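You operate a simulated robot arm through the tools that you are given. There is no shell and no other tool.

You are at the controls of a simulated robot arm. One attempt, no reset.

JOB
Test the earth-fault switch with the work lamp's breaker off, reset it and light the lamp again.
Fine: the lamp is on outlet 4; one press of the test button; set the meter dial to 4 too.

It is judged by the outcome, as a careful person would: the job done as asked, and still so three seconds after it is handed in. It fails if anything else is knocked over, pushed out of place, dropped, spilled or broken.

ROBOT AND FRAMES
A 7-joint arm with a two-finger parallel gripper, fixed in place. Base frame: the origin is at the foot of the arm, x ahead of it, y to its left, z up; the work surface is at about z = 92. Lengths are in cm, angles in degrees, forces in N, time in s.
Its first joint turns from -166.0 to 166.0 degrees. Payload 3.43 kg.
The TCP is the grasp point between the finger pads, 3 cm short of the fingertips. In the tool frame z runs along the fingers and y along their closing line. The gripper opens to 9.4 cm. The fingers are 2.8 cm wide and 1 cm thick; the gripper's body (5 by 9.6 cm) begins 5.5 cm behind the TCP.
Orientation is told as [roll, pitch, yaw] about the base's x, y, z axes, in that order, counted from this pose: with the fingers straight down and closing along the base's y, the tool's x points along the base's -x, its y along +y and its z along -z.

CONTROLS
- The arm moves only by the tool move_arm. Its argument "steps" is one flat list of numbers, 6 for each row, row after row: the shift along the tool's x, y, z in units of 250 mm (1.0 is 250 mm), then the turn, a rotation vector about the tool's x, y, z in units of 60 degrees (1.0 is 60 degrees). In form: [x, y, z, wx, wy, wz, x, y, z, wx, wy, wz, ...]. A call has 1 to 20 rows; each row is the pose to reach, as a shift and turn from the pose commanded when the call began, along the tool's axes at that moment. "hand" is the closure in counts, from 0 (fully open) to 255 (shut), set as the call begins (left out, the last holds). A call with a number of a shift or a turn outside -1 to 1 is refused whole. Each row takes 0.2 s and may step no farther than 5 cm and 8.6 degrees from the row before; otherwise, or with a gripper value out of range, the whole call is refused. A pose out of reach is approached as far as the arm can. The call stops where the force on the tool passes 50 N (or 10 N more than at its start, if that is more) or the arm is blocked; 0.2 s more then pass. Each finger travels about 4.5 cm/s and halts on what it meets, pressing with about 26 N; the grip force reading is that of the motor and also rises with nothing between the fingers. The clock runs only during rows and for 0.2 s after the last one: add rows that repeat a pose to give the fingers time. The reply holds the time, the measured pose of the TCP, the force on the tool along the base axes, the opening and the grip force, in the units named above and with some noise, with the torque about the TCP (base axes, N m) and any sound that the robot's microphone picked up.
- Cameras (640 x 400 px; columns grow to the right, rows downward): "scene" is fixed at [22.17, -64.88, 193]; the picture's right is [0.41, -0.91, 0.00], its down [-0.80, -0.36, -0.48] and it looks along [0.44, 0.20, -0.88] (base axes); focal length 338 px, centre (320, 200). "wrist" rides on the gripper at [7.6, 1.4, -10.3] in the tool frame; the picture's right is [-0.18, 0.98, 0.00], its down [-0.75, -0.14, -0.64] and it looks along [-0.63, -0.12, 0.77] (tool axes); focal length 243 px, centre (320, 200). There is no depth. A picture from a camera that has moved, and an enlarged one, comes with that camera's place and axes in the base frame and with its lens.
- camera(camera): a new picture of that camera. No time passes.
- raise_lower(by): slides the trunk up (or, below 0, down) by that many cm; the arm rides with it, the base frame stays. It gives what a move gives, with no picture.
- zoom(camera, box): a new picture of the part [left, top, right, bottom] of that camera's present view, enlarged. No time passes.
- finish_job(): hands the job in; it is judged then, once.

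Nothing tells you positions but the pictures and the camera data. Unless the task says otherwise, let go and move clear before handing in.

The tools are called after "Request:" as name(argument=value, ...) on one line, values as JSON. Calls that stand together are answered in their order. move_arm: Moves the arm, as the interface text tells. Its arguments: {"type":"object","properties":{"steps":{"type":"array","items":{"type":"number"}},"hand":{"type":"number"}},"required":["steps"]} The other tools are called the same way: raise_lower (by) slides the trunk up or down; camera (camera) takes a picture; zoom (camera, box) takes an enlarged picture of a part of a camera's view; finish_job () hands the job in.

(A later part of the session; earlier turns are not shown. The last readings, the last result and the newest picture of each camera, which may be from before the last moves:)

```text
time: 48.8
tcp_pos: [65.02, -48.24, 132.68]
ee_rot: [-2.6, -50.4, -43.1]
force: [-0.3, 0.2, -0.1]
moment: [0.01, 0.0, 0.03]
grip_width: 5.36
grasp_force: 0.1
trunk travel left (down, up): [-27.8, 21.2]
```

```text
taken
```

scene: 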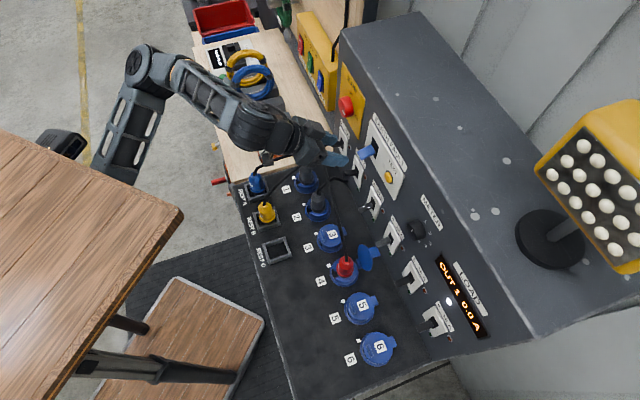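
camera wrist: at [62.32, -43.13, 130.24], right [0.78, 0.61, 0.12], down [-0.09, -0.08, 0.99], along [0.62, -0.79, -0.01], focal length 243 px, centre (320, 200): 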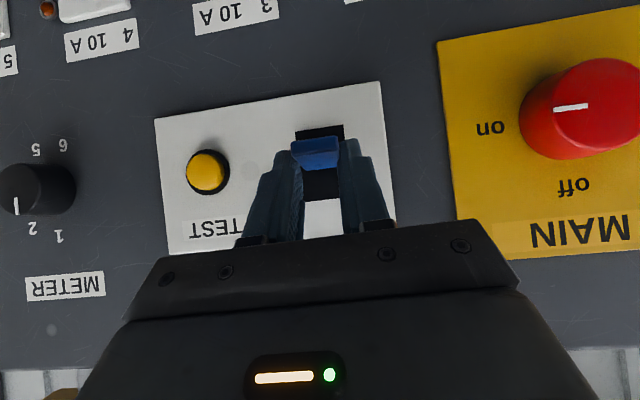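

Request:
move_arm(steps=[0.0599, 0.0046, 0.0483, -0.0032, -0.1315, 0.0062, 0.1198, 0.0091, 0.0966, -0.0064, -0.263, 0.0124, 0.1797, 0.0137, 0.1449, -0.0096, -0.3945, 0.0186, 0.2396, 0.0182, 0.1932, -0.0128, -0.526, 0.0248, 0.2396, 0.0182, 0.1932, -0.0128, -0.526, 0.0248], hand=255)

Request:
camera(camera="scene")

Request:
camera(camera="wrist")

```text
time: 50.0
tcp_pos: [64.65, -47.77, 126.59]
ee_rot: [17.0, -83.9, -61.7]
force: [0.7, 0.3, -0.8]
moment: [0.02, 0.01, 0.01]
grip_width: 0.0
grasp_force: 26.3
trunk travel left (down, up): [-27.8, 21.2]
```

```text
taken
```

scene: 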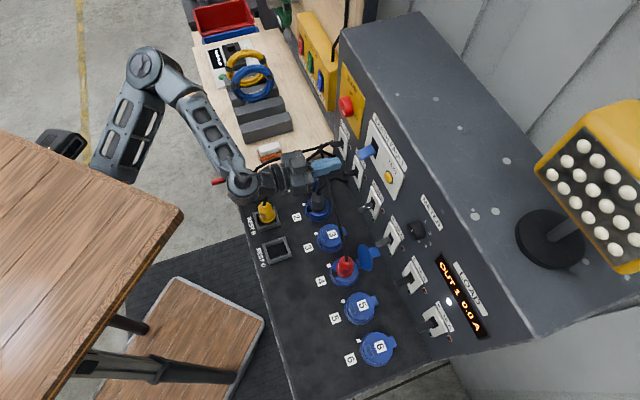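

```text
taken
camera wrist: at [58.09, -38.9, 120.07], right [0.7, 0.68, 0.21], down [-0.51, 0.28, 0.81], along [0.49, -0.68, 0.54], focal length 243 px, centre (320, 200)
```

wrist: 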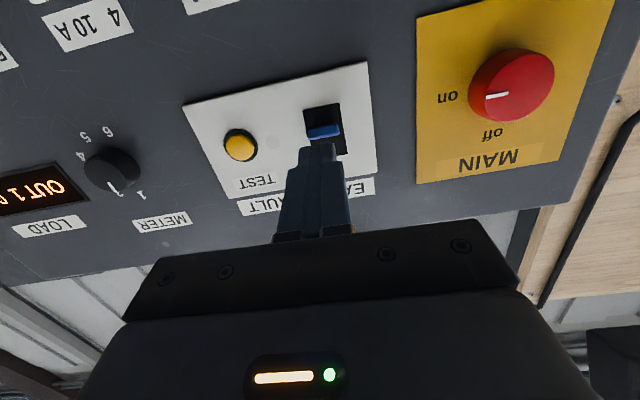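

The tool is now level and square to the panel. I'll drop 2.7 cm so the closed fingers pass beneath the lever, then move in about 6.5 cm.

Request:
move_arm(steps=[0.1074, -0.0034, 0.011, 0, 0, 0, 0.1, -0.001, 0.09, 0, 0, 0, 0.0905, 0.001, 0.18, 0, 0, 0, 0.081, 0.003, 0.2697, 0, 0, 0, 0.081, 0.003, 0.2697, 0, 0, 0])

Request:
camera(camera="wrist")

Request:
zoom(camera="scene", box=[320, 100, 440, 200])

```text
time: 51.2
tcp_pos: [69.91, -52.25, 123.83]
ee_rot: [16.0, -83.7, -60.9]
force: [-0.5, -0.8, 0.1]
moment: [0.01, 0.02, -0.01]
grip_width: 0.02
grasp_force: 26.1
trunk travel left (down, up): [-27.8, 21.2]
```

```text
taken
camera wrist: at [63.16, -43.35, 117.3], right [0.7, 0.68, 0.21], down [-0.51, 0.28, 0.81], along [0.49, -0.68, 0.54], focal length 243 px, centre (320, 200)
```

wrist: 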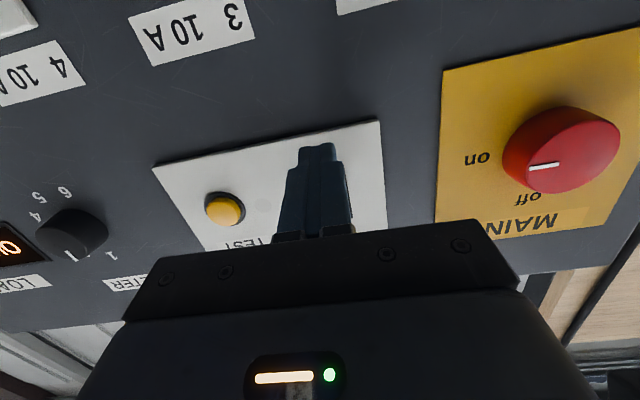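

```text
4.00 times, centred on (380, 150) of scene
camera zoom: at [22.17, -64.88, 193.0], right [0.41, -0.91, 0.0], down [-0.8, -0.36, -0.48], along [0.44, 0.2, -0.88], focal length 1351 px, centre (80, 400)
```

zoom: 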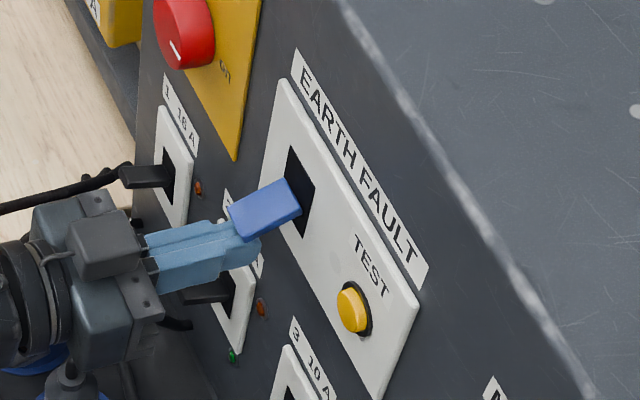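

The closed fingers are under the lever. Pushing up slowly now.

Request:
move_arm(steps=[-0.0159, 0.0005, -0.0016, 0, 0, 0, -0.0318, 0.001, -0.0033, 0, 0, 0, -0.0477, 0.0015, -0.0049, 0, 0, 0, -0.0636, 0.002, -0.0065, 0, 0, 0, -0.0795, 0.0025, -0.0081, 0, 0, 0, -0.0954, 0.003, -0.0098, 0, 0, 0, -0.1113, 0.0035, -0.0114, 0, 0, 0, -0.1272, 0.004, -0.013, 0, 0, 0, -0.1431, 0.0045, -0.0147, 0, 0, 0])

Request:
zoom(camera="scene", box=[320, 100, 440, 200])

Request:
camera(camera="scene")

Request:
camera(camera="wrist")

```text
time: 53.2
tcp_pos: [69.61, -52.32, 127.02]
ee_rot: [14.4, -83.3, -59.3]
force: [-3.4, -1.1, -32.0]
moment: [0.7, 0.74, -0.12]
grip_width: 0.0
grasp_force: 25.7
trunk travel left (down, up): [-27.8, 21.2]
```

```text
4.00 times, centred on (380, 150) of scene
camera zoom: at [22.17, -64.88, 193.0], right [0.41, -0.91, 0.0], down [-0.8, -0.36, -0.48], along [0.44, 0.2, -0.88], focal length 1351 px, centre (80, 400)
```

zoom: 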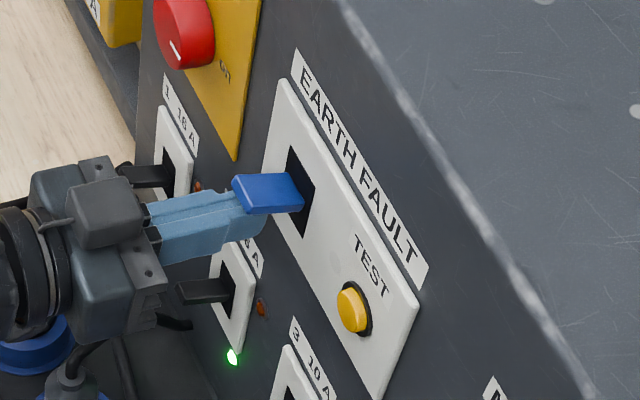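

```text
taken
```

scene: 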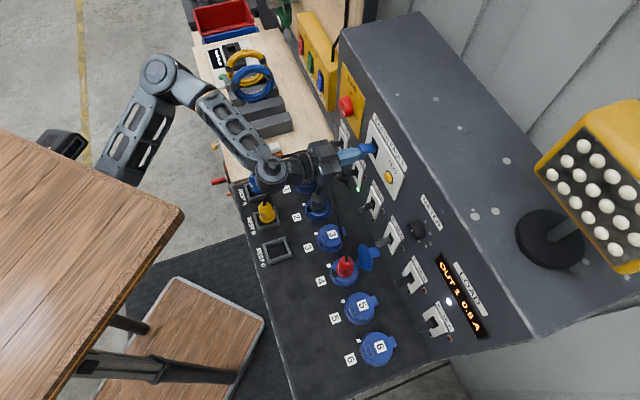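

```text
taken
camera wrist: at [63.01, -43.31, 120.62], right [0.71, 0.68, 0.21], down [-0.51, 0.27, 0.82], along [0.5, -0.68, 0.53], focal length 243 px, centre (320, 200)
```

wrist: 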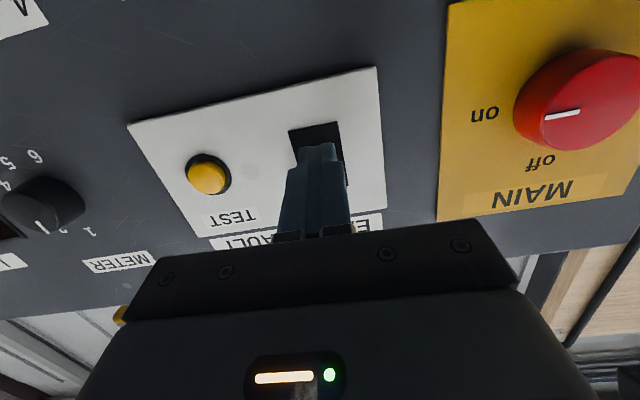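

The earth-fault switch is reset: outlet LEDs are lit and the meter reads 0.5 A again. I'll ease down off the lever and back out.

Request:
move_arm(steps=[0.04, -0.001, 0.004, 0, 0, 0, 0.08, -0.002, 0.008, 0, 0, 0, 0.08, -0.002, -0.09, 0, 0, 0, 0.08, -0.002, -0.2, 0, 0, 0, 0.08, -0.002, -0.3, 0, 0, 0, 0.08, -0.002, -0.3, 0, 0, 0])

Request:
camera(camera="scene")

Request:
camera(camera="wrist")

```text
time: 54.6
tcp_pos: [64.28, -46.95, 126.34]
ee_rot: [16.0, -83.8, -60.7]
force: [-0.3, -0.5, 0.7]
moment: [0.03, 0.0, -0.01]
grip_width: 0.0
grasp_force: 25.5
trunk travel left (down, up): [-27.8, 21.2]
```

```text
taken
```

scene: 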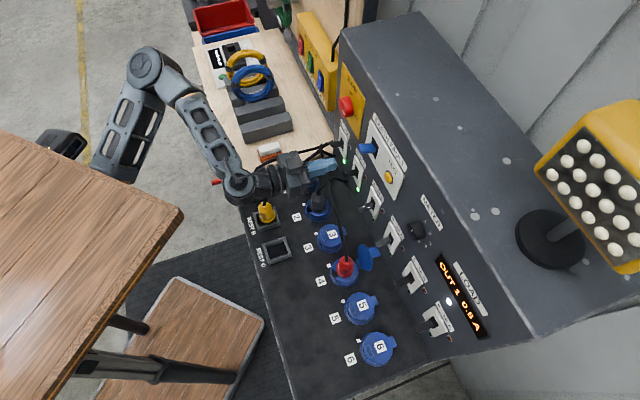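

```text
taken
camera wrist: at [57.63, -38.05, 119.81], right [0.7, 0.68, 0.21], down [-0.51, 0.28, 0.81], along [0.49, -0.68, 0.54], focal length 243 px, centre (320, 200)
```

wrist: 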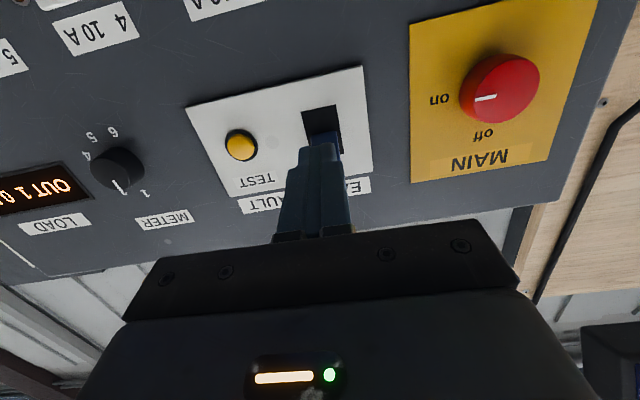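

Next the meter dial, while the trunk height suits this level. I'll slide right along the panel to face it.

Request:
move_arm(steps=[-0.018, -0.1816, -0.0078, 0, 0, 0, -0.036, -0.3631, -0.0156, 0, 0, 0, -0.0539, -0.5447, -0.0233, 0, 0, 0, -0.0719, -0.7262, -0.0311, 0, 0, 0, -0.0899, -0.9078, -0.0389, 0, 0, 0, -0.0899, -0.9078, -0.0389, 0, 0, 0], hand=50)

Request:
camera(camera="scene")

Request:
camera(camera="wrist")

```text
time: 56.0
tcp_pos: [48.39, -62.71, 125.75]
ee_rot: [5.9, -81.3, -50.6]
force: [1.0, 0.3, -0.5]
moment: [-0.01, -0.02, 0.03]
grip_width: 7.55
grasp_force: 0.1
trunk travel left (down, up): [-27.8, 21.2]
```

```text
taken
```

scene: 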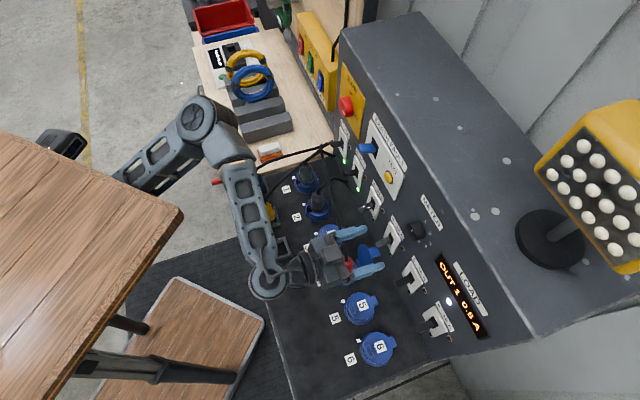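

```text
taken
camera wrist: at [41.48, -53.71, 119.72], right [0.71, 0.68, 0.2], down [-0.48, 0.26, 0.84], along [0.52, -0.69, 0.51], focal length 243 px, centre (320, 200)
```

wrist: 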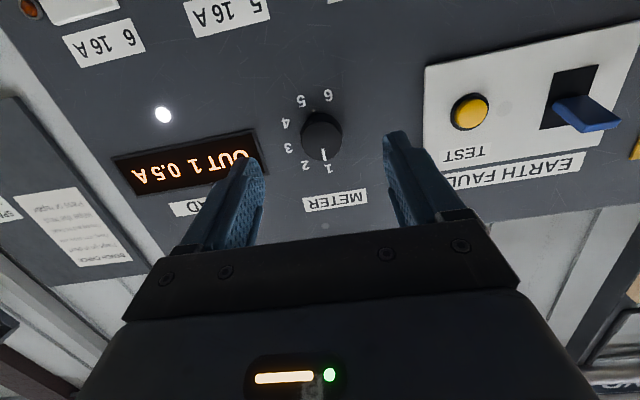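

Request:
zoom(camera="wrist", box=[250, 70, 410, 220])

Request:
zoom(camera="scene", box=[360, 190, 480, 290])

```text
2.67 times, centred on (330, 145) of wrist
camera zoom: at [41.48, -53.71, 119.72], right [0.71, 0.68, 0.2], down [-0.48, 0.26, 0.84], along [0.52, -0.69, 0.51], focal length 647 px, centre (293, 347)
```

zoom: 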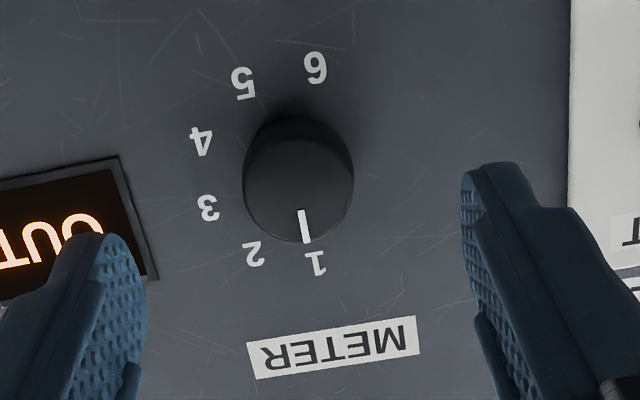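

```text
4.00 times, centred on (420, 240) of scene
camera zoom: at [22.17, -64.88, 193.0], right [0.41, -0.91, 0.0], down [-0.8, -0.36, -0.48], along [0.44, 0.2, -0.88], focal length 1351 px, centre (-80, 40)
```

zoom: 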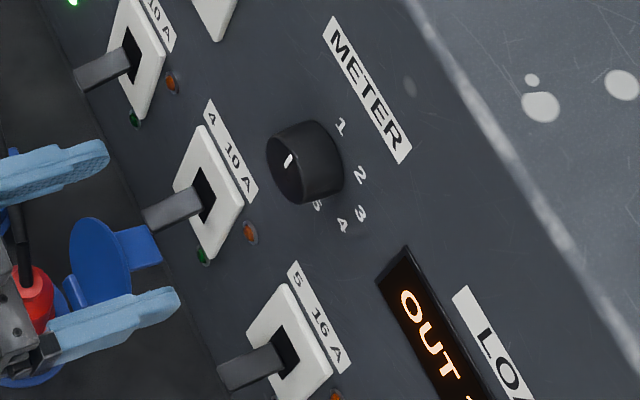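

The six marks fit a circle centred at l = −10.5, z = 126.6 with 40° spacing, so position 4 is 120° clockwise from 1. I'll square the tool to the panel in line with the knob axis.

Request:
move_arm(steps=[-0.0229, -0.0073, 0.037, 0, -0.0725, 0, -0.0458, -0.0146, 0.0739, 0, -0.145, 0, -0.0458, -0.0146, 0.0739, 0, -0.145, 0])

Request:
camera(camera="wrist")

```text
time: 56.8
tcp_pos: [49.55, -64.3, 126.6]
ee_rot: [95.4, -89.0, -140.2]
force: [0.2, 1.2, -0.2]
moment: [0.02, -0.01, -0.02]
grip_width: 7.54
grasp_force: 0.0
trunk travel left (down, up): [-27.8, 21.2]
```

```text
taken
camera wrist: at [43.33, -56.05, 118.94], right [0.69, 0.7, 0.2], down [-0.57, 0.34, 0.75], along [0.45, -0.63, 0.63], focal length 243 px, centre (320, 200)
```

wrist: 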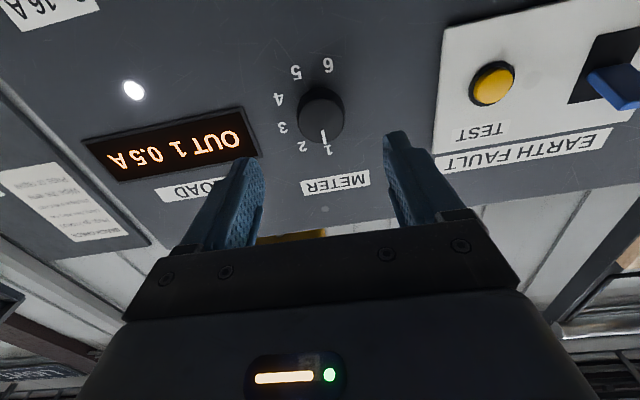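

Request:
zoom(camera="wrist", box=[260, 40, 400, 180])

```text
2.86 times, centred on (330, 110) of wrist
camera zoom: at [43.33, -56.05, 118.94], right [0.69, 0.7, 0.2], down [-0.57, 0.34, 0.75], along [0.45, -0.63, 0.63], focal length 693 px, centre (291, 457)
```

zoom: 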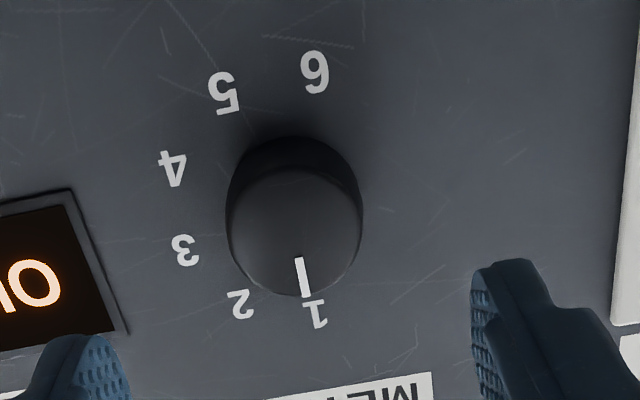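

Aligned with the knob axis. I'll pre-rotate the hand −60° about its axis (in the air) so that the +120° turn stays within wrist range.

Request:
move_arm(steps=[0, 0, 0, 0, 0, -0.125, 0, 0, 0, 0, 0, -0.25, 0, 0, 0, 0, 0, -0.375, 0, 0, 0, 0, 0, -0.5, 0, 0, 0, 0, 0, -0.625, 0, 0, 0, 0, 0, -0.75, 0, 0, 0, 0, 0, -0.875, 0, 0, 0, 0, 0, -1.0, 0, 0, 0, 0, 0, -1.0])

Request:
camera(camera="wrist")

Request:
camera(camera="scene")

```text
time: 58.8
tcp_pos: [48.75, -64.2, 128.91]
ee_rot: [-93.2, -31.5, 46.7]
force: [0.4, 0.2, 0.5]
moment: [0.02, 0.04, 0.0]
grip_width: 7.56
grasp_force: 0.1
trunk travel left (down, up): [-27.8, 21.2]
```

```text
taken
camera wrist: at [37.74, -61.09, 123.31], right [0.5, 0.45, -0.74], down [-0.07, 0.87, 0.48], along [0.86, -0.19, 0.47], focal length 243 px, centre (320, 200)
```

wrist: 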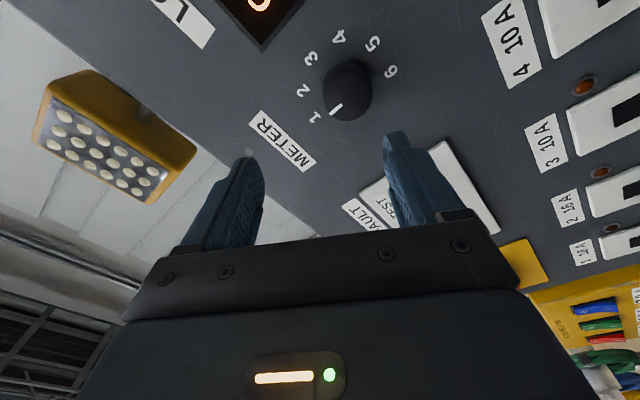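

```text
taken
```

scene: 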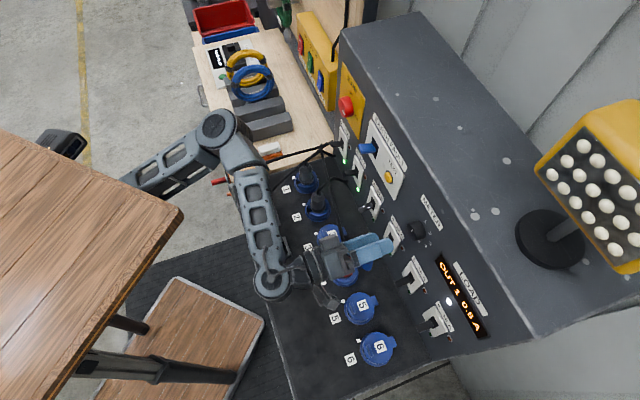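

The arm holds this roll but drifts about 2 cm in height, so it's near a limit on this side. I'll go back to zero roll and test the other direction.

Request:
move_arm(steps=[0, 0, 0, 0, 0, 0.125, 0, 0, 0, 0, 0, 0.25, 0, 0, 0, 0, 0, 0.375, 0, 0, 0, 0, 0, 0.5, 0, 0, 0, 0, 0, 0.625, 0, 0, 0, 0, 0, 0.75, 0, 0, 0, 0, 0, 0.875, 0, 0, 0, 0, 0, 1.0, 0, 0, 0, 0, 0, 1.0])

Request:
move_arm(steps=[0, 0, 0, 0, 0, 0.125, 0, 0, 0, 0, 0, 0.25, 0, 0, 0, 0, 0, 0.375, 0, 0, 0, 0, 0, 0.5, 0, 0, 0, 0, 0, 0.625, 0, 0, 0, 0, 0, 0.75, 0, 0, 0, 0, 0, 0.875, 0, 0, 0, 0, 0, 1.0, 0, 0, 0, 0, 0, 1.0])

Request:
camera(camera="wrist")

Request:
camera(camera="scene")

```text
time: 61.0
tcp_pos: [49.32, -64.44, 126.21]
ee_rot: [71.4, -88.6, -116.3]
force: [-0.4, 0.0, 0.6]
moment: [0.0, 0.0, -0.03]
grip_width: 7.54
grasp_force: 0.0
trunk travel left (down, up): [-27.8, 21.2]
stopped in row 9: the arm was blocked; the commanded pose is now the measured one
```

```text
time: 63.2
tcp_pos: [49.54, -64.74, 123.45]
ee_rot: [86.5, -28.8, -133.4]
force: [-0.4, 0.6, 0.7]
moment: [0.01, 0.02, -0.01]
grip_width: 7.53
grasp_force: 0.1
trunk travel left (down, up): [-27.8, 21.2]
stopped in row 9: the arm was blocked; the commanded pose is now the measured one
```

```text
taken
camera wrist: at [47.38, -52.19, 121.58], right [0.26, 0.19, 0.95], down [-0.96, -0.07, 0.28], along [0.12, -0.98, 0.16], focal length 243 px, centre (320, 200)
```

wrist: 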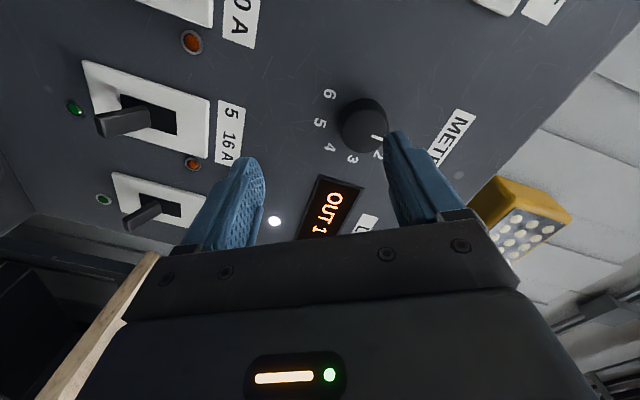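

```text
taken
```

scene: 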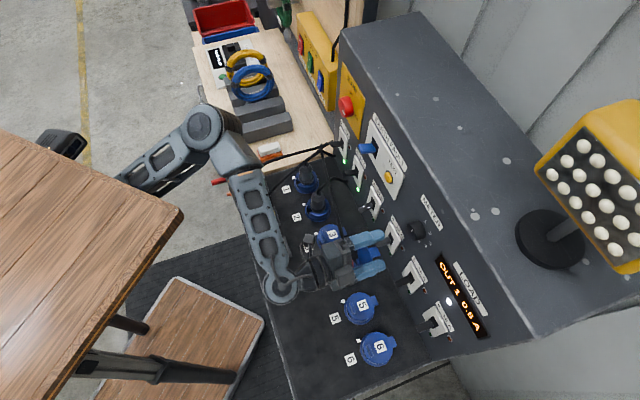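

Request:
move_arm(steps=[-0.0231, 0.0564, -0.0093, -0.0225, -0.0125, 0, -0.0462, 0.1128, -0.0185, -0.045, -0.025, 0, -0.0462, 0.1128, -0.0185, -0.045, -0.025, 0])

Request:
camera(camera="wrist")

```text
time: 64.2
tcp_pos: [49.58, -64.5, 123.79]
ee_rot: [86.8, -28.9, -133.6]
force: [-0.8, -0.6, -0.3]
moment: [0.0, 0.0, 0.0]
grip_width: 7.55
grasp_force: 0.1
trunk travel left (down, up): [-27.8, 21.2]
stopped in row 3: the arm was blocked; the commanded pose is now the measured one
```

```text
taken
camera wrist: at [47.49, -52.01, 121.85], right [0.26, 0.19, 0.95], down [-0.96, -0.07, 0.27], along [0.11, -0.98, 0.17], focal length 243 px, centre (320, 200)
```

wrist: 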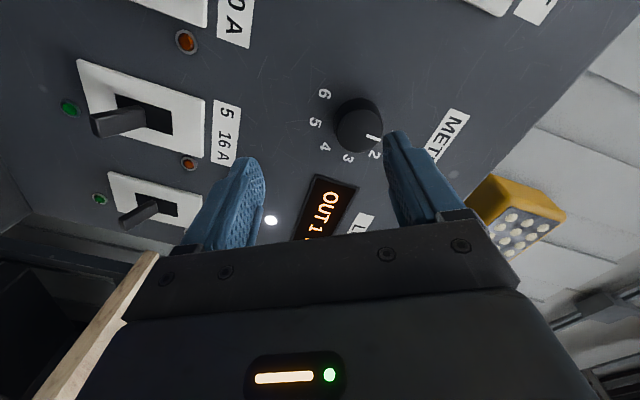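

Roll is limited to roughly ±45° here, so I'll turn the knob in two 60° bites (−30° to +30°), regrasping in between. First I return to the centre.

Request:
move_arm(steps=[-0.0059, 0.0122, -0.0016, 0, 0, -0.125, -0.0118, 0.0244, -0.0032, 0, 0, -0.25, -0.0176, 0.0366, -0.0047, 0, 0, -0.375, -0.0235, 0.0489, -0.0063, 0, 0, -0.5, -0.0294, 0.0611, -0.0079, 0, 0, -0.625, -0.0353, 0.0733, -0.0095, 0, 0, -0.75, -0.0411, 0.0855, -0.011, 0, 0, -0.875, -0.047, 0.0977, -0.0126, 0, 0, -1.0, -0.047, 0.0977, -0.0126, 0, 0, -1.0])

Request:
camera(camera="wrist")

Request:
camera(camera="scene")

```text
time: 66.2
tcp_pos: [49.44, -64.22, 126.93]
ee_rot: [22.9, -87.5, -68.2]
force: [0.1, 0.1, -0.3]
moment: [-0.04, 0.02, 0.02]
grip_width: 7.55
grasp_force: 0.1
trunk travel left (down, up): [-27.8, 21.2]
```

```text
taken
camera wrist: at [43.11, -55.68, 119.76], right [0.7, 0.68, 0.2], down [-0.54, 0.33, 0.78], along [0.47, -0.65, 0.6], focal length 243 px, centre (320, 200)
```

wrist: 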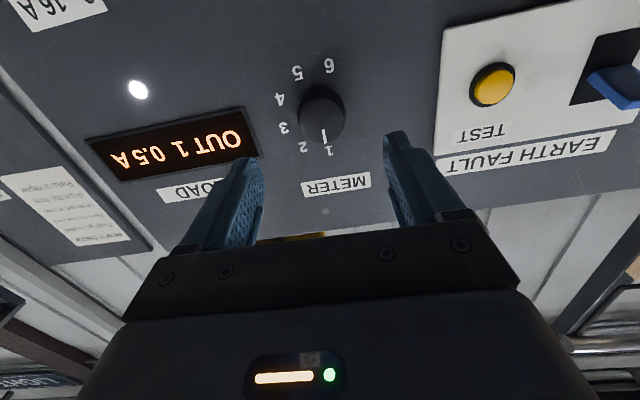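

```text
taken
```

scene: 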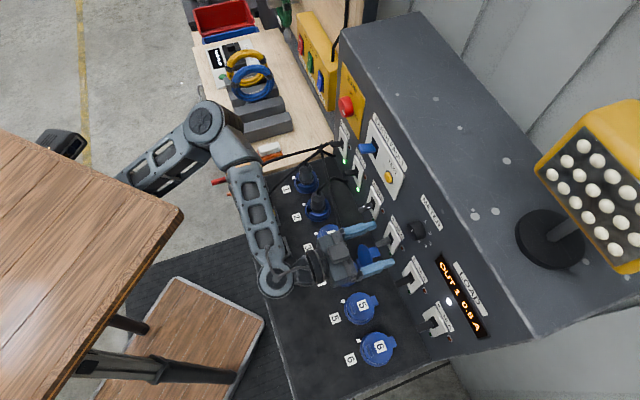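

Request:
move_arm(steps=[0.0017, 0.0007, 0.0451, 0, -0.0095, -0.125, 0.0034, 0.0014, 0.0902, 0, -0.019, -0.25, 0.0051, 0.0021, 0.1353, 0, -0.0285, -0.375, 0.0068, 0.0028, 0.1804, 0, -0.038, -0.5, 0.0068, 0.0028, 0.1804, 0, -0.038, -0.5])

Request:
camera(camera="wrist")

Request:
zoom(camera="scene", box=[340, 180, 480, 280])

```text
time: 67.4
tcp_pos: [52.53, -67.49, 126.56]
ee_rot: [-89.8, -61.0, 45.1]
force: [0.2, -0.4, 0.2]
moment: [0.01, 0.03, 0.02]
grip_width: 7.56
grasp_force: 0.1
trunk travel left (down, up): [-27.8, 21.2]
```

```text
taken
camera wrist: at [43.59, -61.94, 119.2], right [0.67, 0.67, -0.32], down [-0.28, 0.62, 0.73], along [0.69, -0.4, 0.61], focal length 243 px, centre (320, 200)
```

wrist: 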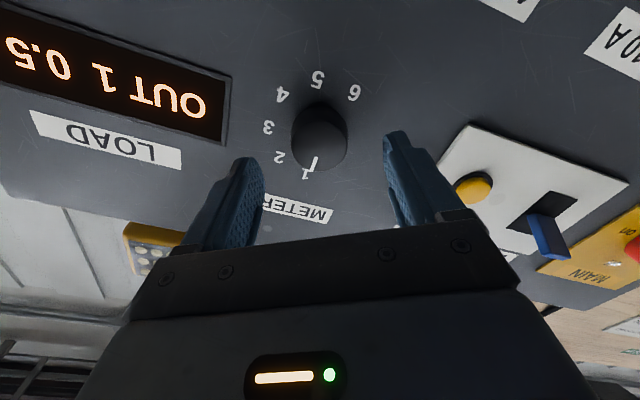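

```text
4.00 times, centred on (410, 230) of scene
camera zoom: at [22.17, -64.88, 193.0], right [0.41, -0.91, 0.0], down [-0.8, -0.36, -0.48], along [0.44, 0.2, -0.88], focal length 1351 px, centre (-40, 80)
```

zoom: 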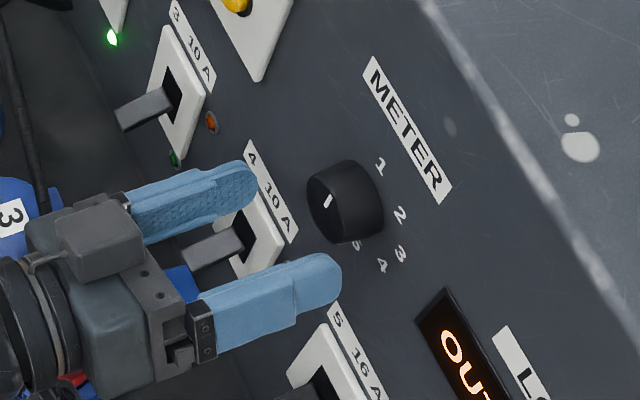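

Request:
zoom(camera="wrist", box=[240, 70, 400, 200])

```text
3.08 times, centred on (320, 135) of wrist
camera zoom: at [43.59, -61.94, 119.2], right [0.67, 0.67, -0.32], down [-0.28, 0.62, 0.73], along [0.69, -0.4, 0.61], focal length 746 px, centre (320, 400)
```

zoom: 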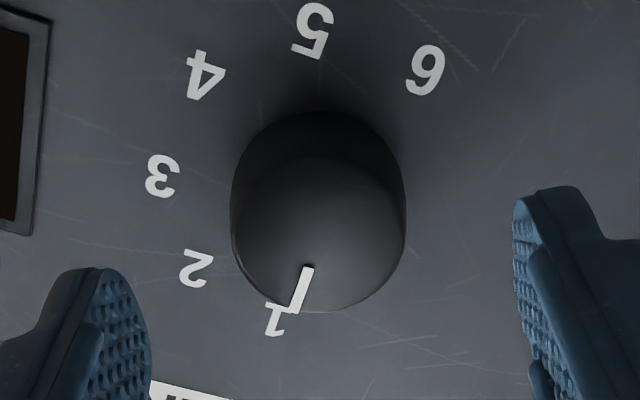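

Well aligned. Advancing 3 cm to bring the pads around the knob, then closing.

Request:
move_arm(steps=[0, 0.002, 0.06, 0, 0, 0, 0, 0.004, 0.12, 0, 0, 0, 0, 0.004, 0.12, 0, 0, 0])

Request:
zoom(camera="wrist", box=[220, 80, 420, 205])

Request:
zoom(camera="scene", box=[340, 180, 480, 280])

```text
time: 68.2
tcp_pos: [54.83, -69.45, 126.55]
ee_rot: [-89.8, -61.1, 45.1]
force: [-0.7, -0.5, -0.4]
moment: [0.02, 0.0, 0.02]
grip_width: 7.55
grasp_force: 0.0
trunk travel left (down, up): [-27.8, 21.2]
```

```text
3.20 times, centred on (320, 142) of wrist
camera zoom: at [45.91, -63.96, 119.12], right [0.67, 0.68, -0.31], down [-0.29, 0.62, 0.73], along [0.69, -0.4, 0.61], focal length 776 px, centre (320, 384)
```

zoom: 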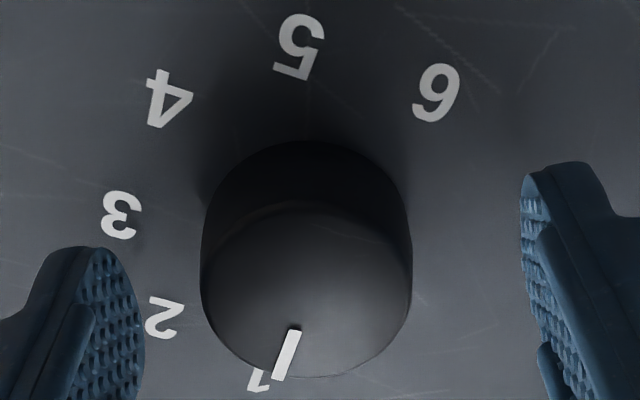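

```text
4.00 times, centred on (410, 230) of scene
camera zoom: at [22.17, -64.88, 193.0], right [0.41, -0.91, 0.0], down [-0.8, -0.36, -0.48], along [0.44, 0.2, -0.88], focal length 1351 px, centre (-40, 80)
```

zoom: 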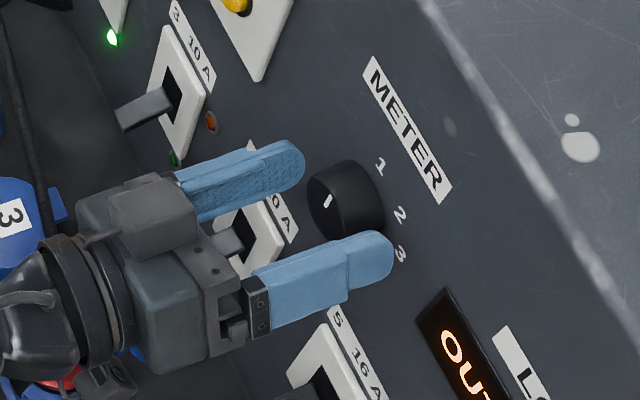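

Request:
move_arm(steps=[0.004, -0.01, 0, 0, 0, 0, 0.004, -0.01, 0, 0, 0, 0])

Request:
move_arm(steps=[0, 0, 0, 0, 0, 0, 0, 0, 0, 0, 0, 0, 0, 0, 0, 0, 0, 0, 0, 0, 0, 0, 0, 0], hand=200)

Request:
zoom(camera="wrist", box=[220, 80, 420, 205])

Request:
zoom(camera="scene", box=[340, 180, 480, 280])

```text
time: 68.8
tcp_pos: [54.67, -69.71, 126.45]
ee_rot: [-89.7, -61.1, 45.1]
force: [-0.1, 0.0, -0.6]
moment: [0.02, -0.01, 0.0]
grip_width: 7.58
grasp_force: 0.0
trunk travel left (down, up): [-27.8, 21.2]
```

```text
time: 69.8
tcp_pos: [54.68, -69.71, 126.64]
ee_rot: [-89.9, -61.2, 45.0]
force: [0.1, -2.1, 1.1]
moment: [0.03, -0.01, -0.1]
grip_width: 4.02
grasp_force: 45.2
trunk travel left (down, up): [-27.8, 21.2]
```

```text
3.20 times, centred on (320, 142) of wrist
camera zoom: at [45.68, -64.18, 119.15], right [0.67, 0.68, -0.31], down [-0.29, 0.62, 0.73], along [0.69, -0.4, 0.61], focal length 776 px, centre (320, 384)
```

zoom: 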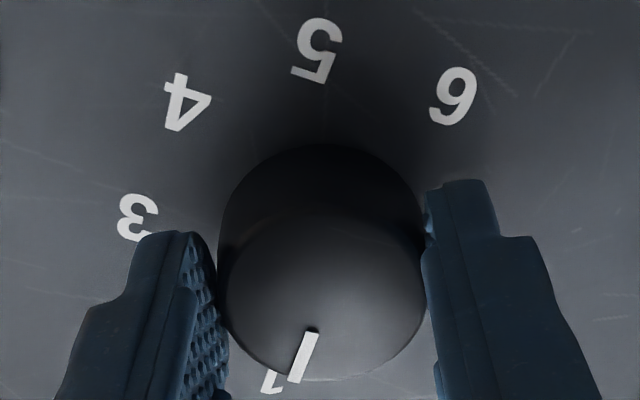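

```text
4.00 times, centred on (410, 230) of scene
camera zoom: at [22.17, -64.88, 193.0], right [0.41, -0.91, 0.0], down [-0.8, -0.36, -0.48], along [0.44, 0.2, -0.88], focal length 1351 px, centre (-40, 80)
```

zoom: 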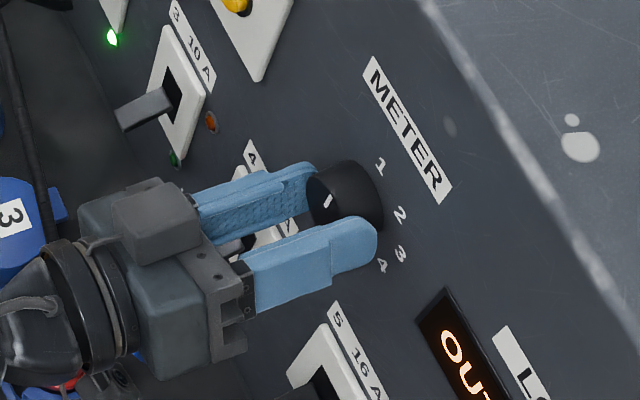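

Gripped cleanly with almost no side load. Turning clockwise 60°.

Request:
move_arm(steps=[0, 0, 0, 0, 0, 0.125, 0, 0, 0, 0, 0, 0.25, 0, 0, 0, 0, 0, 0.375, 0, 0, 0, 0, 0, 0.5, 0, 0, 0, 0, 0, 0.625, 0, 0, 0, 0, 0, 0.75, 0, 0, 0, 0, 0, 0.875, 0, 0, 0, 0, 0, 1.0, 0, 0, 0, 0, 0, 1.0])

Request:
zoom(camera="wrist", box=[220, 80, 420, 205])

Request:
camera(camera="scene")

```text
time: 71.8
tcp_pos: [55.66, -69.61, 123.28]
ee_rot: [83.9, -58.9, -129.0]
force: [12.2, 20.3, -20.1]
moment: [0.12, 0.81, 0.49]
grip_width: 2.58
grasp_force: 5.0
trunk travel left (down, up): [-27.8, 21.2]
```

```text
3.20 times, centred on (320, 142) of wrist
camera zoom: at [51.66, -58.58, 118.03], right [0.55, 0.51, 0.66], down [-0.79, 0.06, 0.61], along [0.27, -0.86, 0.44], focal length 776 px, centre (320, 384)
```

zoom: 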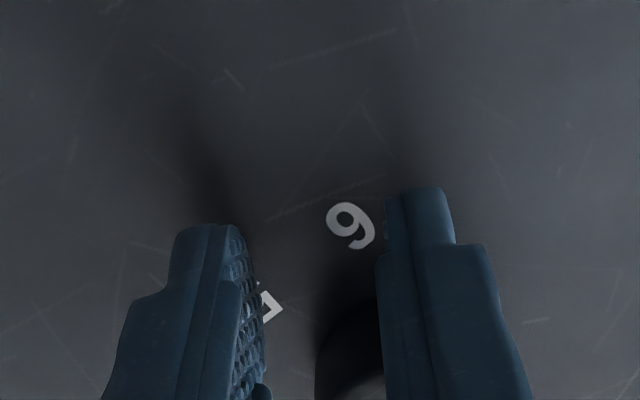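

```text
taken
```

scene: 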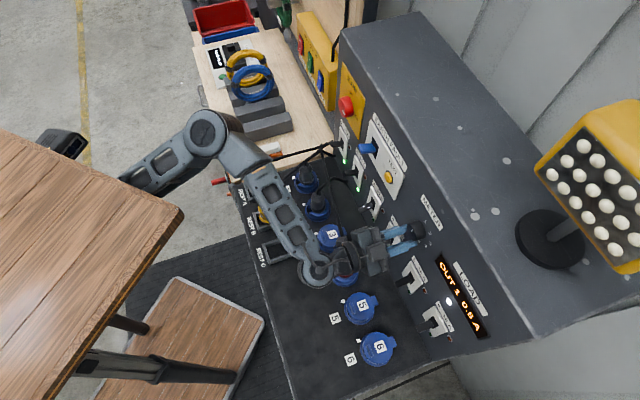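

The grip slid off the knob's lower side as the arm drifted down during the roll. I'll open, back straight off, and check the dial and the arm's roll tracking.

Request:
move_arm(steps=[0, 0, 0, 0, 0, 0, 0, 0, 0, 0, 0, 0, 0, 0, 0, 0, 0, 0], hand=50)

Request:
move_arm(steps=[0, 0, -0.08, 0, 0, 0, 0, 0, -0.17, 0, 0, 0, 0, 0, -0.25, 0, 0, 0, 0, 0, -0.25, 0, 0, 0])

Request:
camera(camera="wrist")

Request:
camera(camera="scene")

```text
time: 72.8
tcp_pos: [54.93, -69.99, 123.18]
ee_rot: [83.7, -59.0, -129.5]
force: [-0.9, 0.3, 0.2]
moment: [0.02, 0.0, -0.01]
grip_width: 7.57
grasp_force: 0.1
trunk travel left (down, up): [-27.8, 21.2]
stopped in row 3: the arm was blocked; the commanded pose is now the measured one
```

```text
time: 74.0
tcp_pos: [50.45, -65.8, 120.66]
ee_rot: [78.5, -58.7, -125.1]
force: [-0.3, 0.3, -0.3]
moment: [-0.02, 0.01, -0.01]
grip_width: 7.57
grasp_force: 0.0
trunk travel left (down, up): [-27.8, 21.2]
stopped in row 4: the arm was blocked; the commanded pose is now the measured one
```

```text
taken
camera wrist: at [46.4, -54.5, 115.87], right [0.58, 0.48, 0.66], down [-0.77, 0.05, 0.64], along [0.27, -0.87, 0.4], focal length 243 px, centre (320, 200)
```

wrist: 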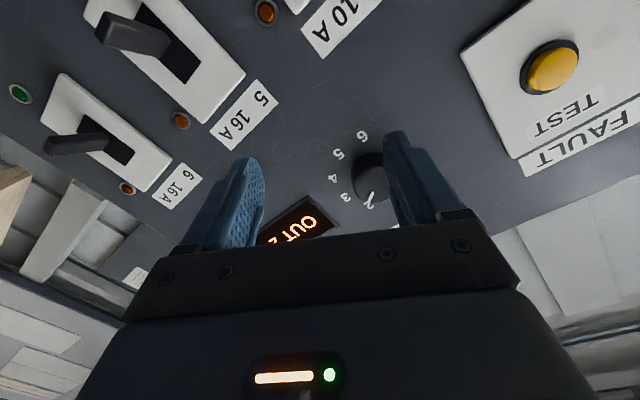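

```text
taken
```

scene: 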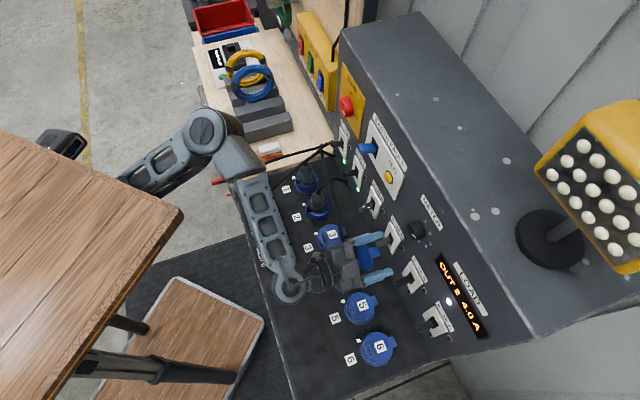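

The meter now reads OUT 2, so the dial has advanced one step. Positive roll isn't holding height, so I'll do the remaining two steps in the range where tracking is good (−45° to 0°). First back to zero roll on the knob axis.

Request:
move_arm(steps=[-0.0383, 0.027, -0.0025, -0.0052, -0.0194, -0.1025, -0.0766, 0.054, -0.0049, -0.0104, -0.0388, -0.205, -0.115, 0.081, -0.0074, -0.0156, -0.0581, -0.3076, -0.1533, 0.108, -0.0098, -0.0208, -0.0775, -0.4101, -0.1916, 0.135, -0.0123, -0.026, -0.0969, -0.5126, -0.1916, 0.135, -0.0123, -0.026, -0.0969, -0.5126])

Request:
camera(camera="wrist")

Request:
zoom(camera="scene", box=[360, 190, 500, 340])

```text
time: 75.4
tcp_pos: [50.91, -65.47, 127.09]
ee_rot: [-168.9, -89.4, 123.8]
force: [-0.2, 0.1, 0.3]
moment: [-0.03, 0.0, 0.01]
grip_width: 7.55
grasp_force: 0.1
trunk travel left (down, up): [-27.8, 21.2]
```

```text
taken
camera wrist: at [44.79, -57.32, 119.26], right [0.69, 0.7, 0.18], down [-0.56, 0.36, 0.75], along [0.45, -0.62, 0.64], focal length 243 px, centre (320, 200)
```

wrist: 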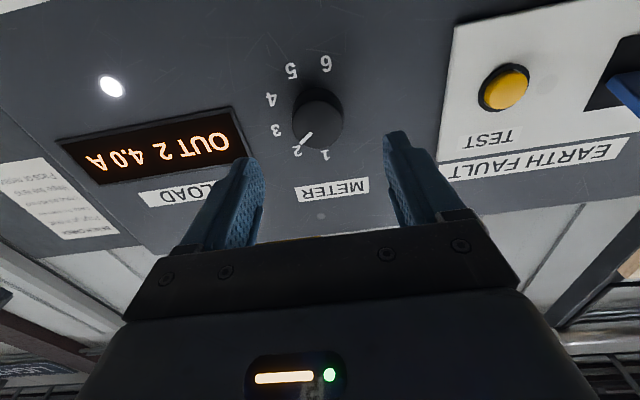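

```text
2.67 times, centred on (430, 265) of scene
camera zoom: at [22.17, -64.88, 193.0], right [0.41, -0.91, 0.0], down [-0.8, -0.36, -0.48], along [0.44, 0.2, -0.88], focal length 901 px, centre (27, 27)
```

zoom: 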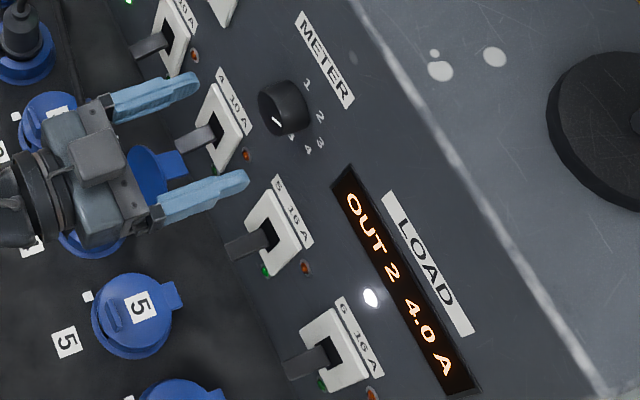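

The dial is on 2. Rolling to −45° and checking the tracking.

Request:
move_arm(steps=[0.0037, -0.0007, 0, 0, 0, -0.125, 0.0073, -0.0013, 0, 0, 0, -0.25, 0.011, -0.002, 0, 0, 0, -0.375, 0.0147, -0.0027, 0, 0, 0, -0.5, 0.0183, -0.0033, 0, 0, 0, -0.625, 0.022, -0.004, 0, 0, 0, -0.75, 0.022, -0.004, 0, 0, 0, -0.75])

Request:
camera(camera="wrist")

```text
time: 77.0
tcp_pos: [50.77, -65.73, 126.32]
ee_rot: [-90.8, -44.8, 45.5]
force: [0.2, -0.1, 0.0]
moment: [-0.05, -0.01, -0.01]
grip_width: 7.57
grasp_force: 0.0
trunk travel left (down, up): [-27.8, 21.2]
```

```text
taken
camera wrist: at [40.49, -61.5, 119.83], right [0.59, 0.58, -0.57], down [-0.15, 0.76, 0.63], along [0.8, -0.28, 0.54], focal length 243 px, centre (320, 200)
```

wrist: 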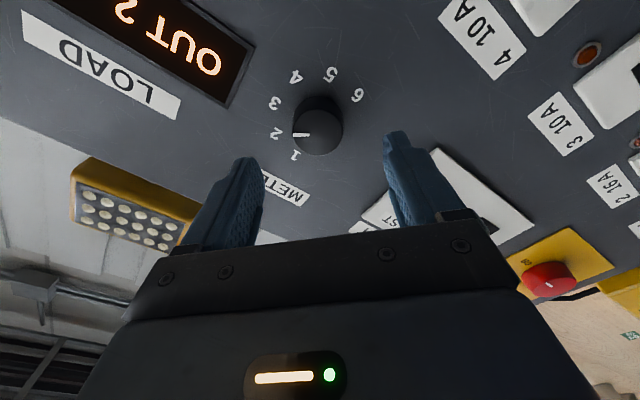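

Tracking is excellent at −45°. Advancing onto the knob.

Request:
move_arm(steps=[-0.0007, -0.0005, 0.0733, 0, 0, 0, -0.0013, -0.0011, 0.1467, 0, 0, 0, -0.002, -0.0016, 0.22, 0, 0, 0, -0.002, -0.0016, 0.22, 0, 0, 0])

Request:
zoom(camera="wrist", box=[220, 80, 420, 205])

```text
time: 78.0
tcp_pos: [54.64, -69.62, 126.59]
ee_rot: [-90.8, -45.0, 45.4]
force: [0.2, -0.4, 0.5]
moment: [-0.03, -0.03, -0.01]
grip_width: 7.57
grasp_force: 0.0
trunk travel left (down, up): [-27.8, 21.2]
```

```text
3.20 times, centred on (320, 142) of wrist
camera zoom: at [44.38, -65.42, 119.96], right [0.59, 0.58, -0.57], down [-0.15, 0.76, 0.63], along [0.8, -0.28, 0.54], focal length 776 px, centre (320, 384)
```

zoom: 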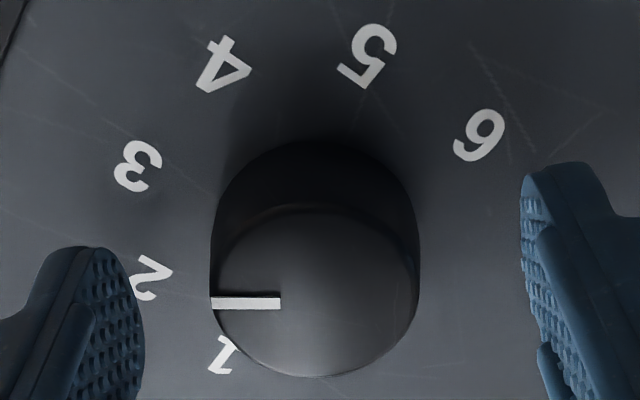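

Centred. Closing and turning +42° clockwise (to position 3).

Request:
move_arm(steps=[0, 0, 0, 0, 0, 0, 0, 0, 0, 0, 0, 0, 0, 0, 0, 0, 0, 0, 0, 0, 0, 0, 0, 0], hand=200)

Request:
move_arm(steps=[0, 0, 0, 0, 0, 0.1, 0, 0, 0, 0, 0, 0.2, 0, 0, 0, 0, 0, 0.3, 0, 0, 0, 0, 0, 0.4, 0, 0, 0, 0, 0, 0.5, 0, 0, 0, 0, 0, 0.6, 0, 0, 0, 0, 0, 0.7, 0, 0, 0, 0, 0, 0.7])

Request:
zoom(camera="wrist", box=[220, 80, 420, 205])

Request:
zoom(camera="scene", box=[360, 190, 500, 340])

```text
time: 79.0
tcp_pos: [54.52, -69.58, 126.63]
ee_rot: [-90.9, -45.0, 45.4]
force: [-1.1, -9.0, 8.0]
moment: [0.01, -0.06, -0.63]
grip_width: 3.96
grasp_force: 44.9
trunk travel left (down, up): [-27.8, 21.2]
```

```text
time: 80.8
tcp_pos: [54.67, -69.45, 126.48]
ee_rot: [-99.2, -87.0, 54.0]
force: [-4.2, 7.5, 7.5]
moment: [-0.22, -0.25, -0.27]
grip_width: 3.95
grasp_force: 44.3
trunk travel left (down, up): [-27.8, 21.2]
```

```text
3.20 times, centred on (320, 142) of wrist
camera zoom: at [48.22, -61.53, 118.68], right [0.7, 0.7, 0.13], down [-0.53, 0.39, 0.75], along [0.48, -0.6, 0.64], focal length 776 px, centre (320, 384)
```

zoom: 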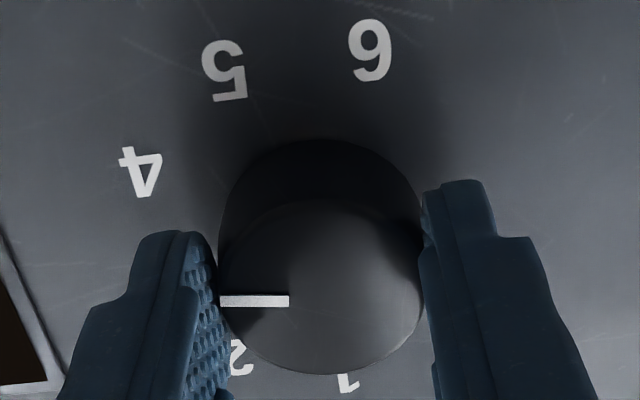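

```text
2.67 times, centred on (430, 265) of scene
camera zoom: at [22.17, -64.88, 193.0], right [0.41, -0.91, 0.0], down [-0.8, -0.36, -0.48], along [0.44, 0.2, -0.88], focal length 901 px, centre (27, 27)
```

zoom: 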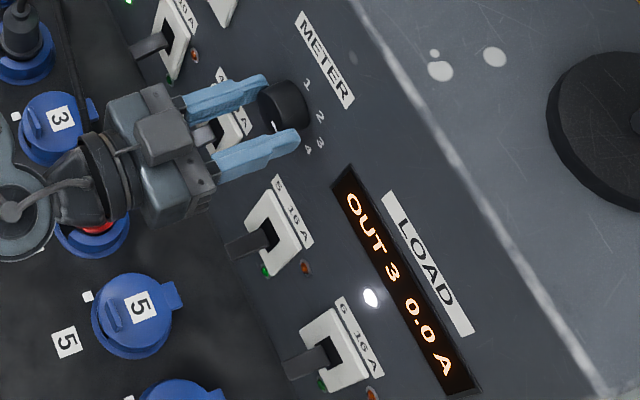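

OUT 3 shows. Release, roll back −42° around the knob, and regrip for the last step.

Request:
move_arm(steps=[0, 0, 0, 0, 0, 0, 0, 0, 0, 0, 0, 0, 0, 0, 0, 0, 0, 0], hand=50)

Request:
move_arm(steps=[0, 0, 0, 0, 0, -0.1, 0, 0, 0, 0, 0, -0.2, 0, 0, 0, 0, 0, -0.3, 0, 0, 0, 0, 0, -0.4, 0, 0, 0, 0, 0, -0.5, 0, 0, 0, 0, 0, -0.6, 0, 0, 0, 0, 0, -0.7, 0, 0, 0, 0, 0, -0.7])

Request:
zoom(camera="wrist", box=[220, 80, 420, 205])

Request:
zoom(camera="scene", box=[360, 190, 500, 340])

```text
time: 81.6
tcp_pos: [54.63, -69.66, 126.54]
ee_rot: [-97.8, -87.0, 52.7]
force: [-0.8, -0.6, -0.1]
moment: [0.0, 0.02, 0.01]
grip_width: 7.57
grasp_force: 0.0
trunk travel left (down, up): [-27.8, 21.2]
```

```text
time: 83.4
tcp_pos: [54.78, -69.61, 126.42]
ee_rot: [-90.7, -44.9, 45.4]
force: [0.3, -0.6, -0.1]
moment: [0.05, 0.01, 0.01]
grip_width: 7.56
grasp_force: 0.1
trunk travel left (down, up): [-27.8, 21.2]
```

```text
3.20 times, centred on (320, 142) of wrist
camera zoom: at [44.41, -65.41, 120.02], right [0.59, 0.58, -0.57], down [-0.15, 0.76, 0.63], along [0.8, -0.28, 0.54], focal length 776 px, centre (320, 384)
```

zoom: 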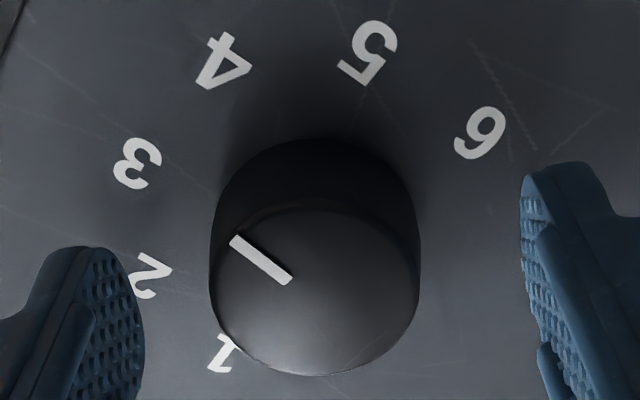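

```text
2.67 times, centred on (430, 265) of scene
camera zoom: at [22.17, -64.88, 193.0], right [0.41, -0.91, 0.0], down [-0.8, -0.36, -0.48], along [0.44, 0.2, -0.88], focal length 901 px, centre (27, 27)
```

zoom: 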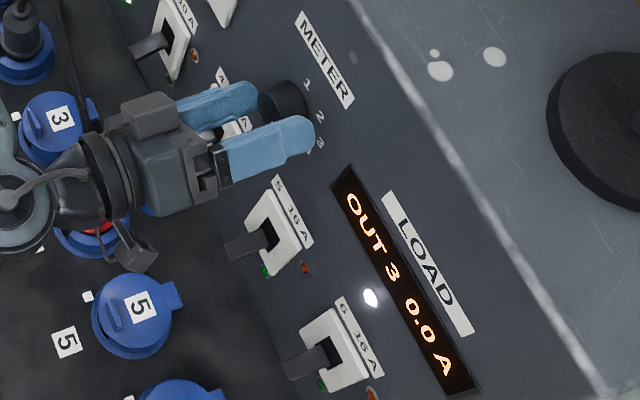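

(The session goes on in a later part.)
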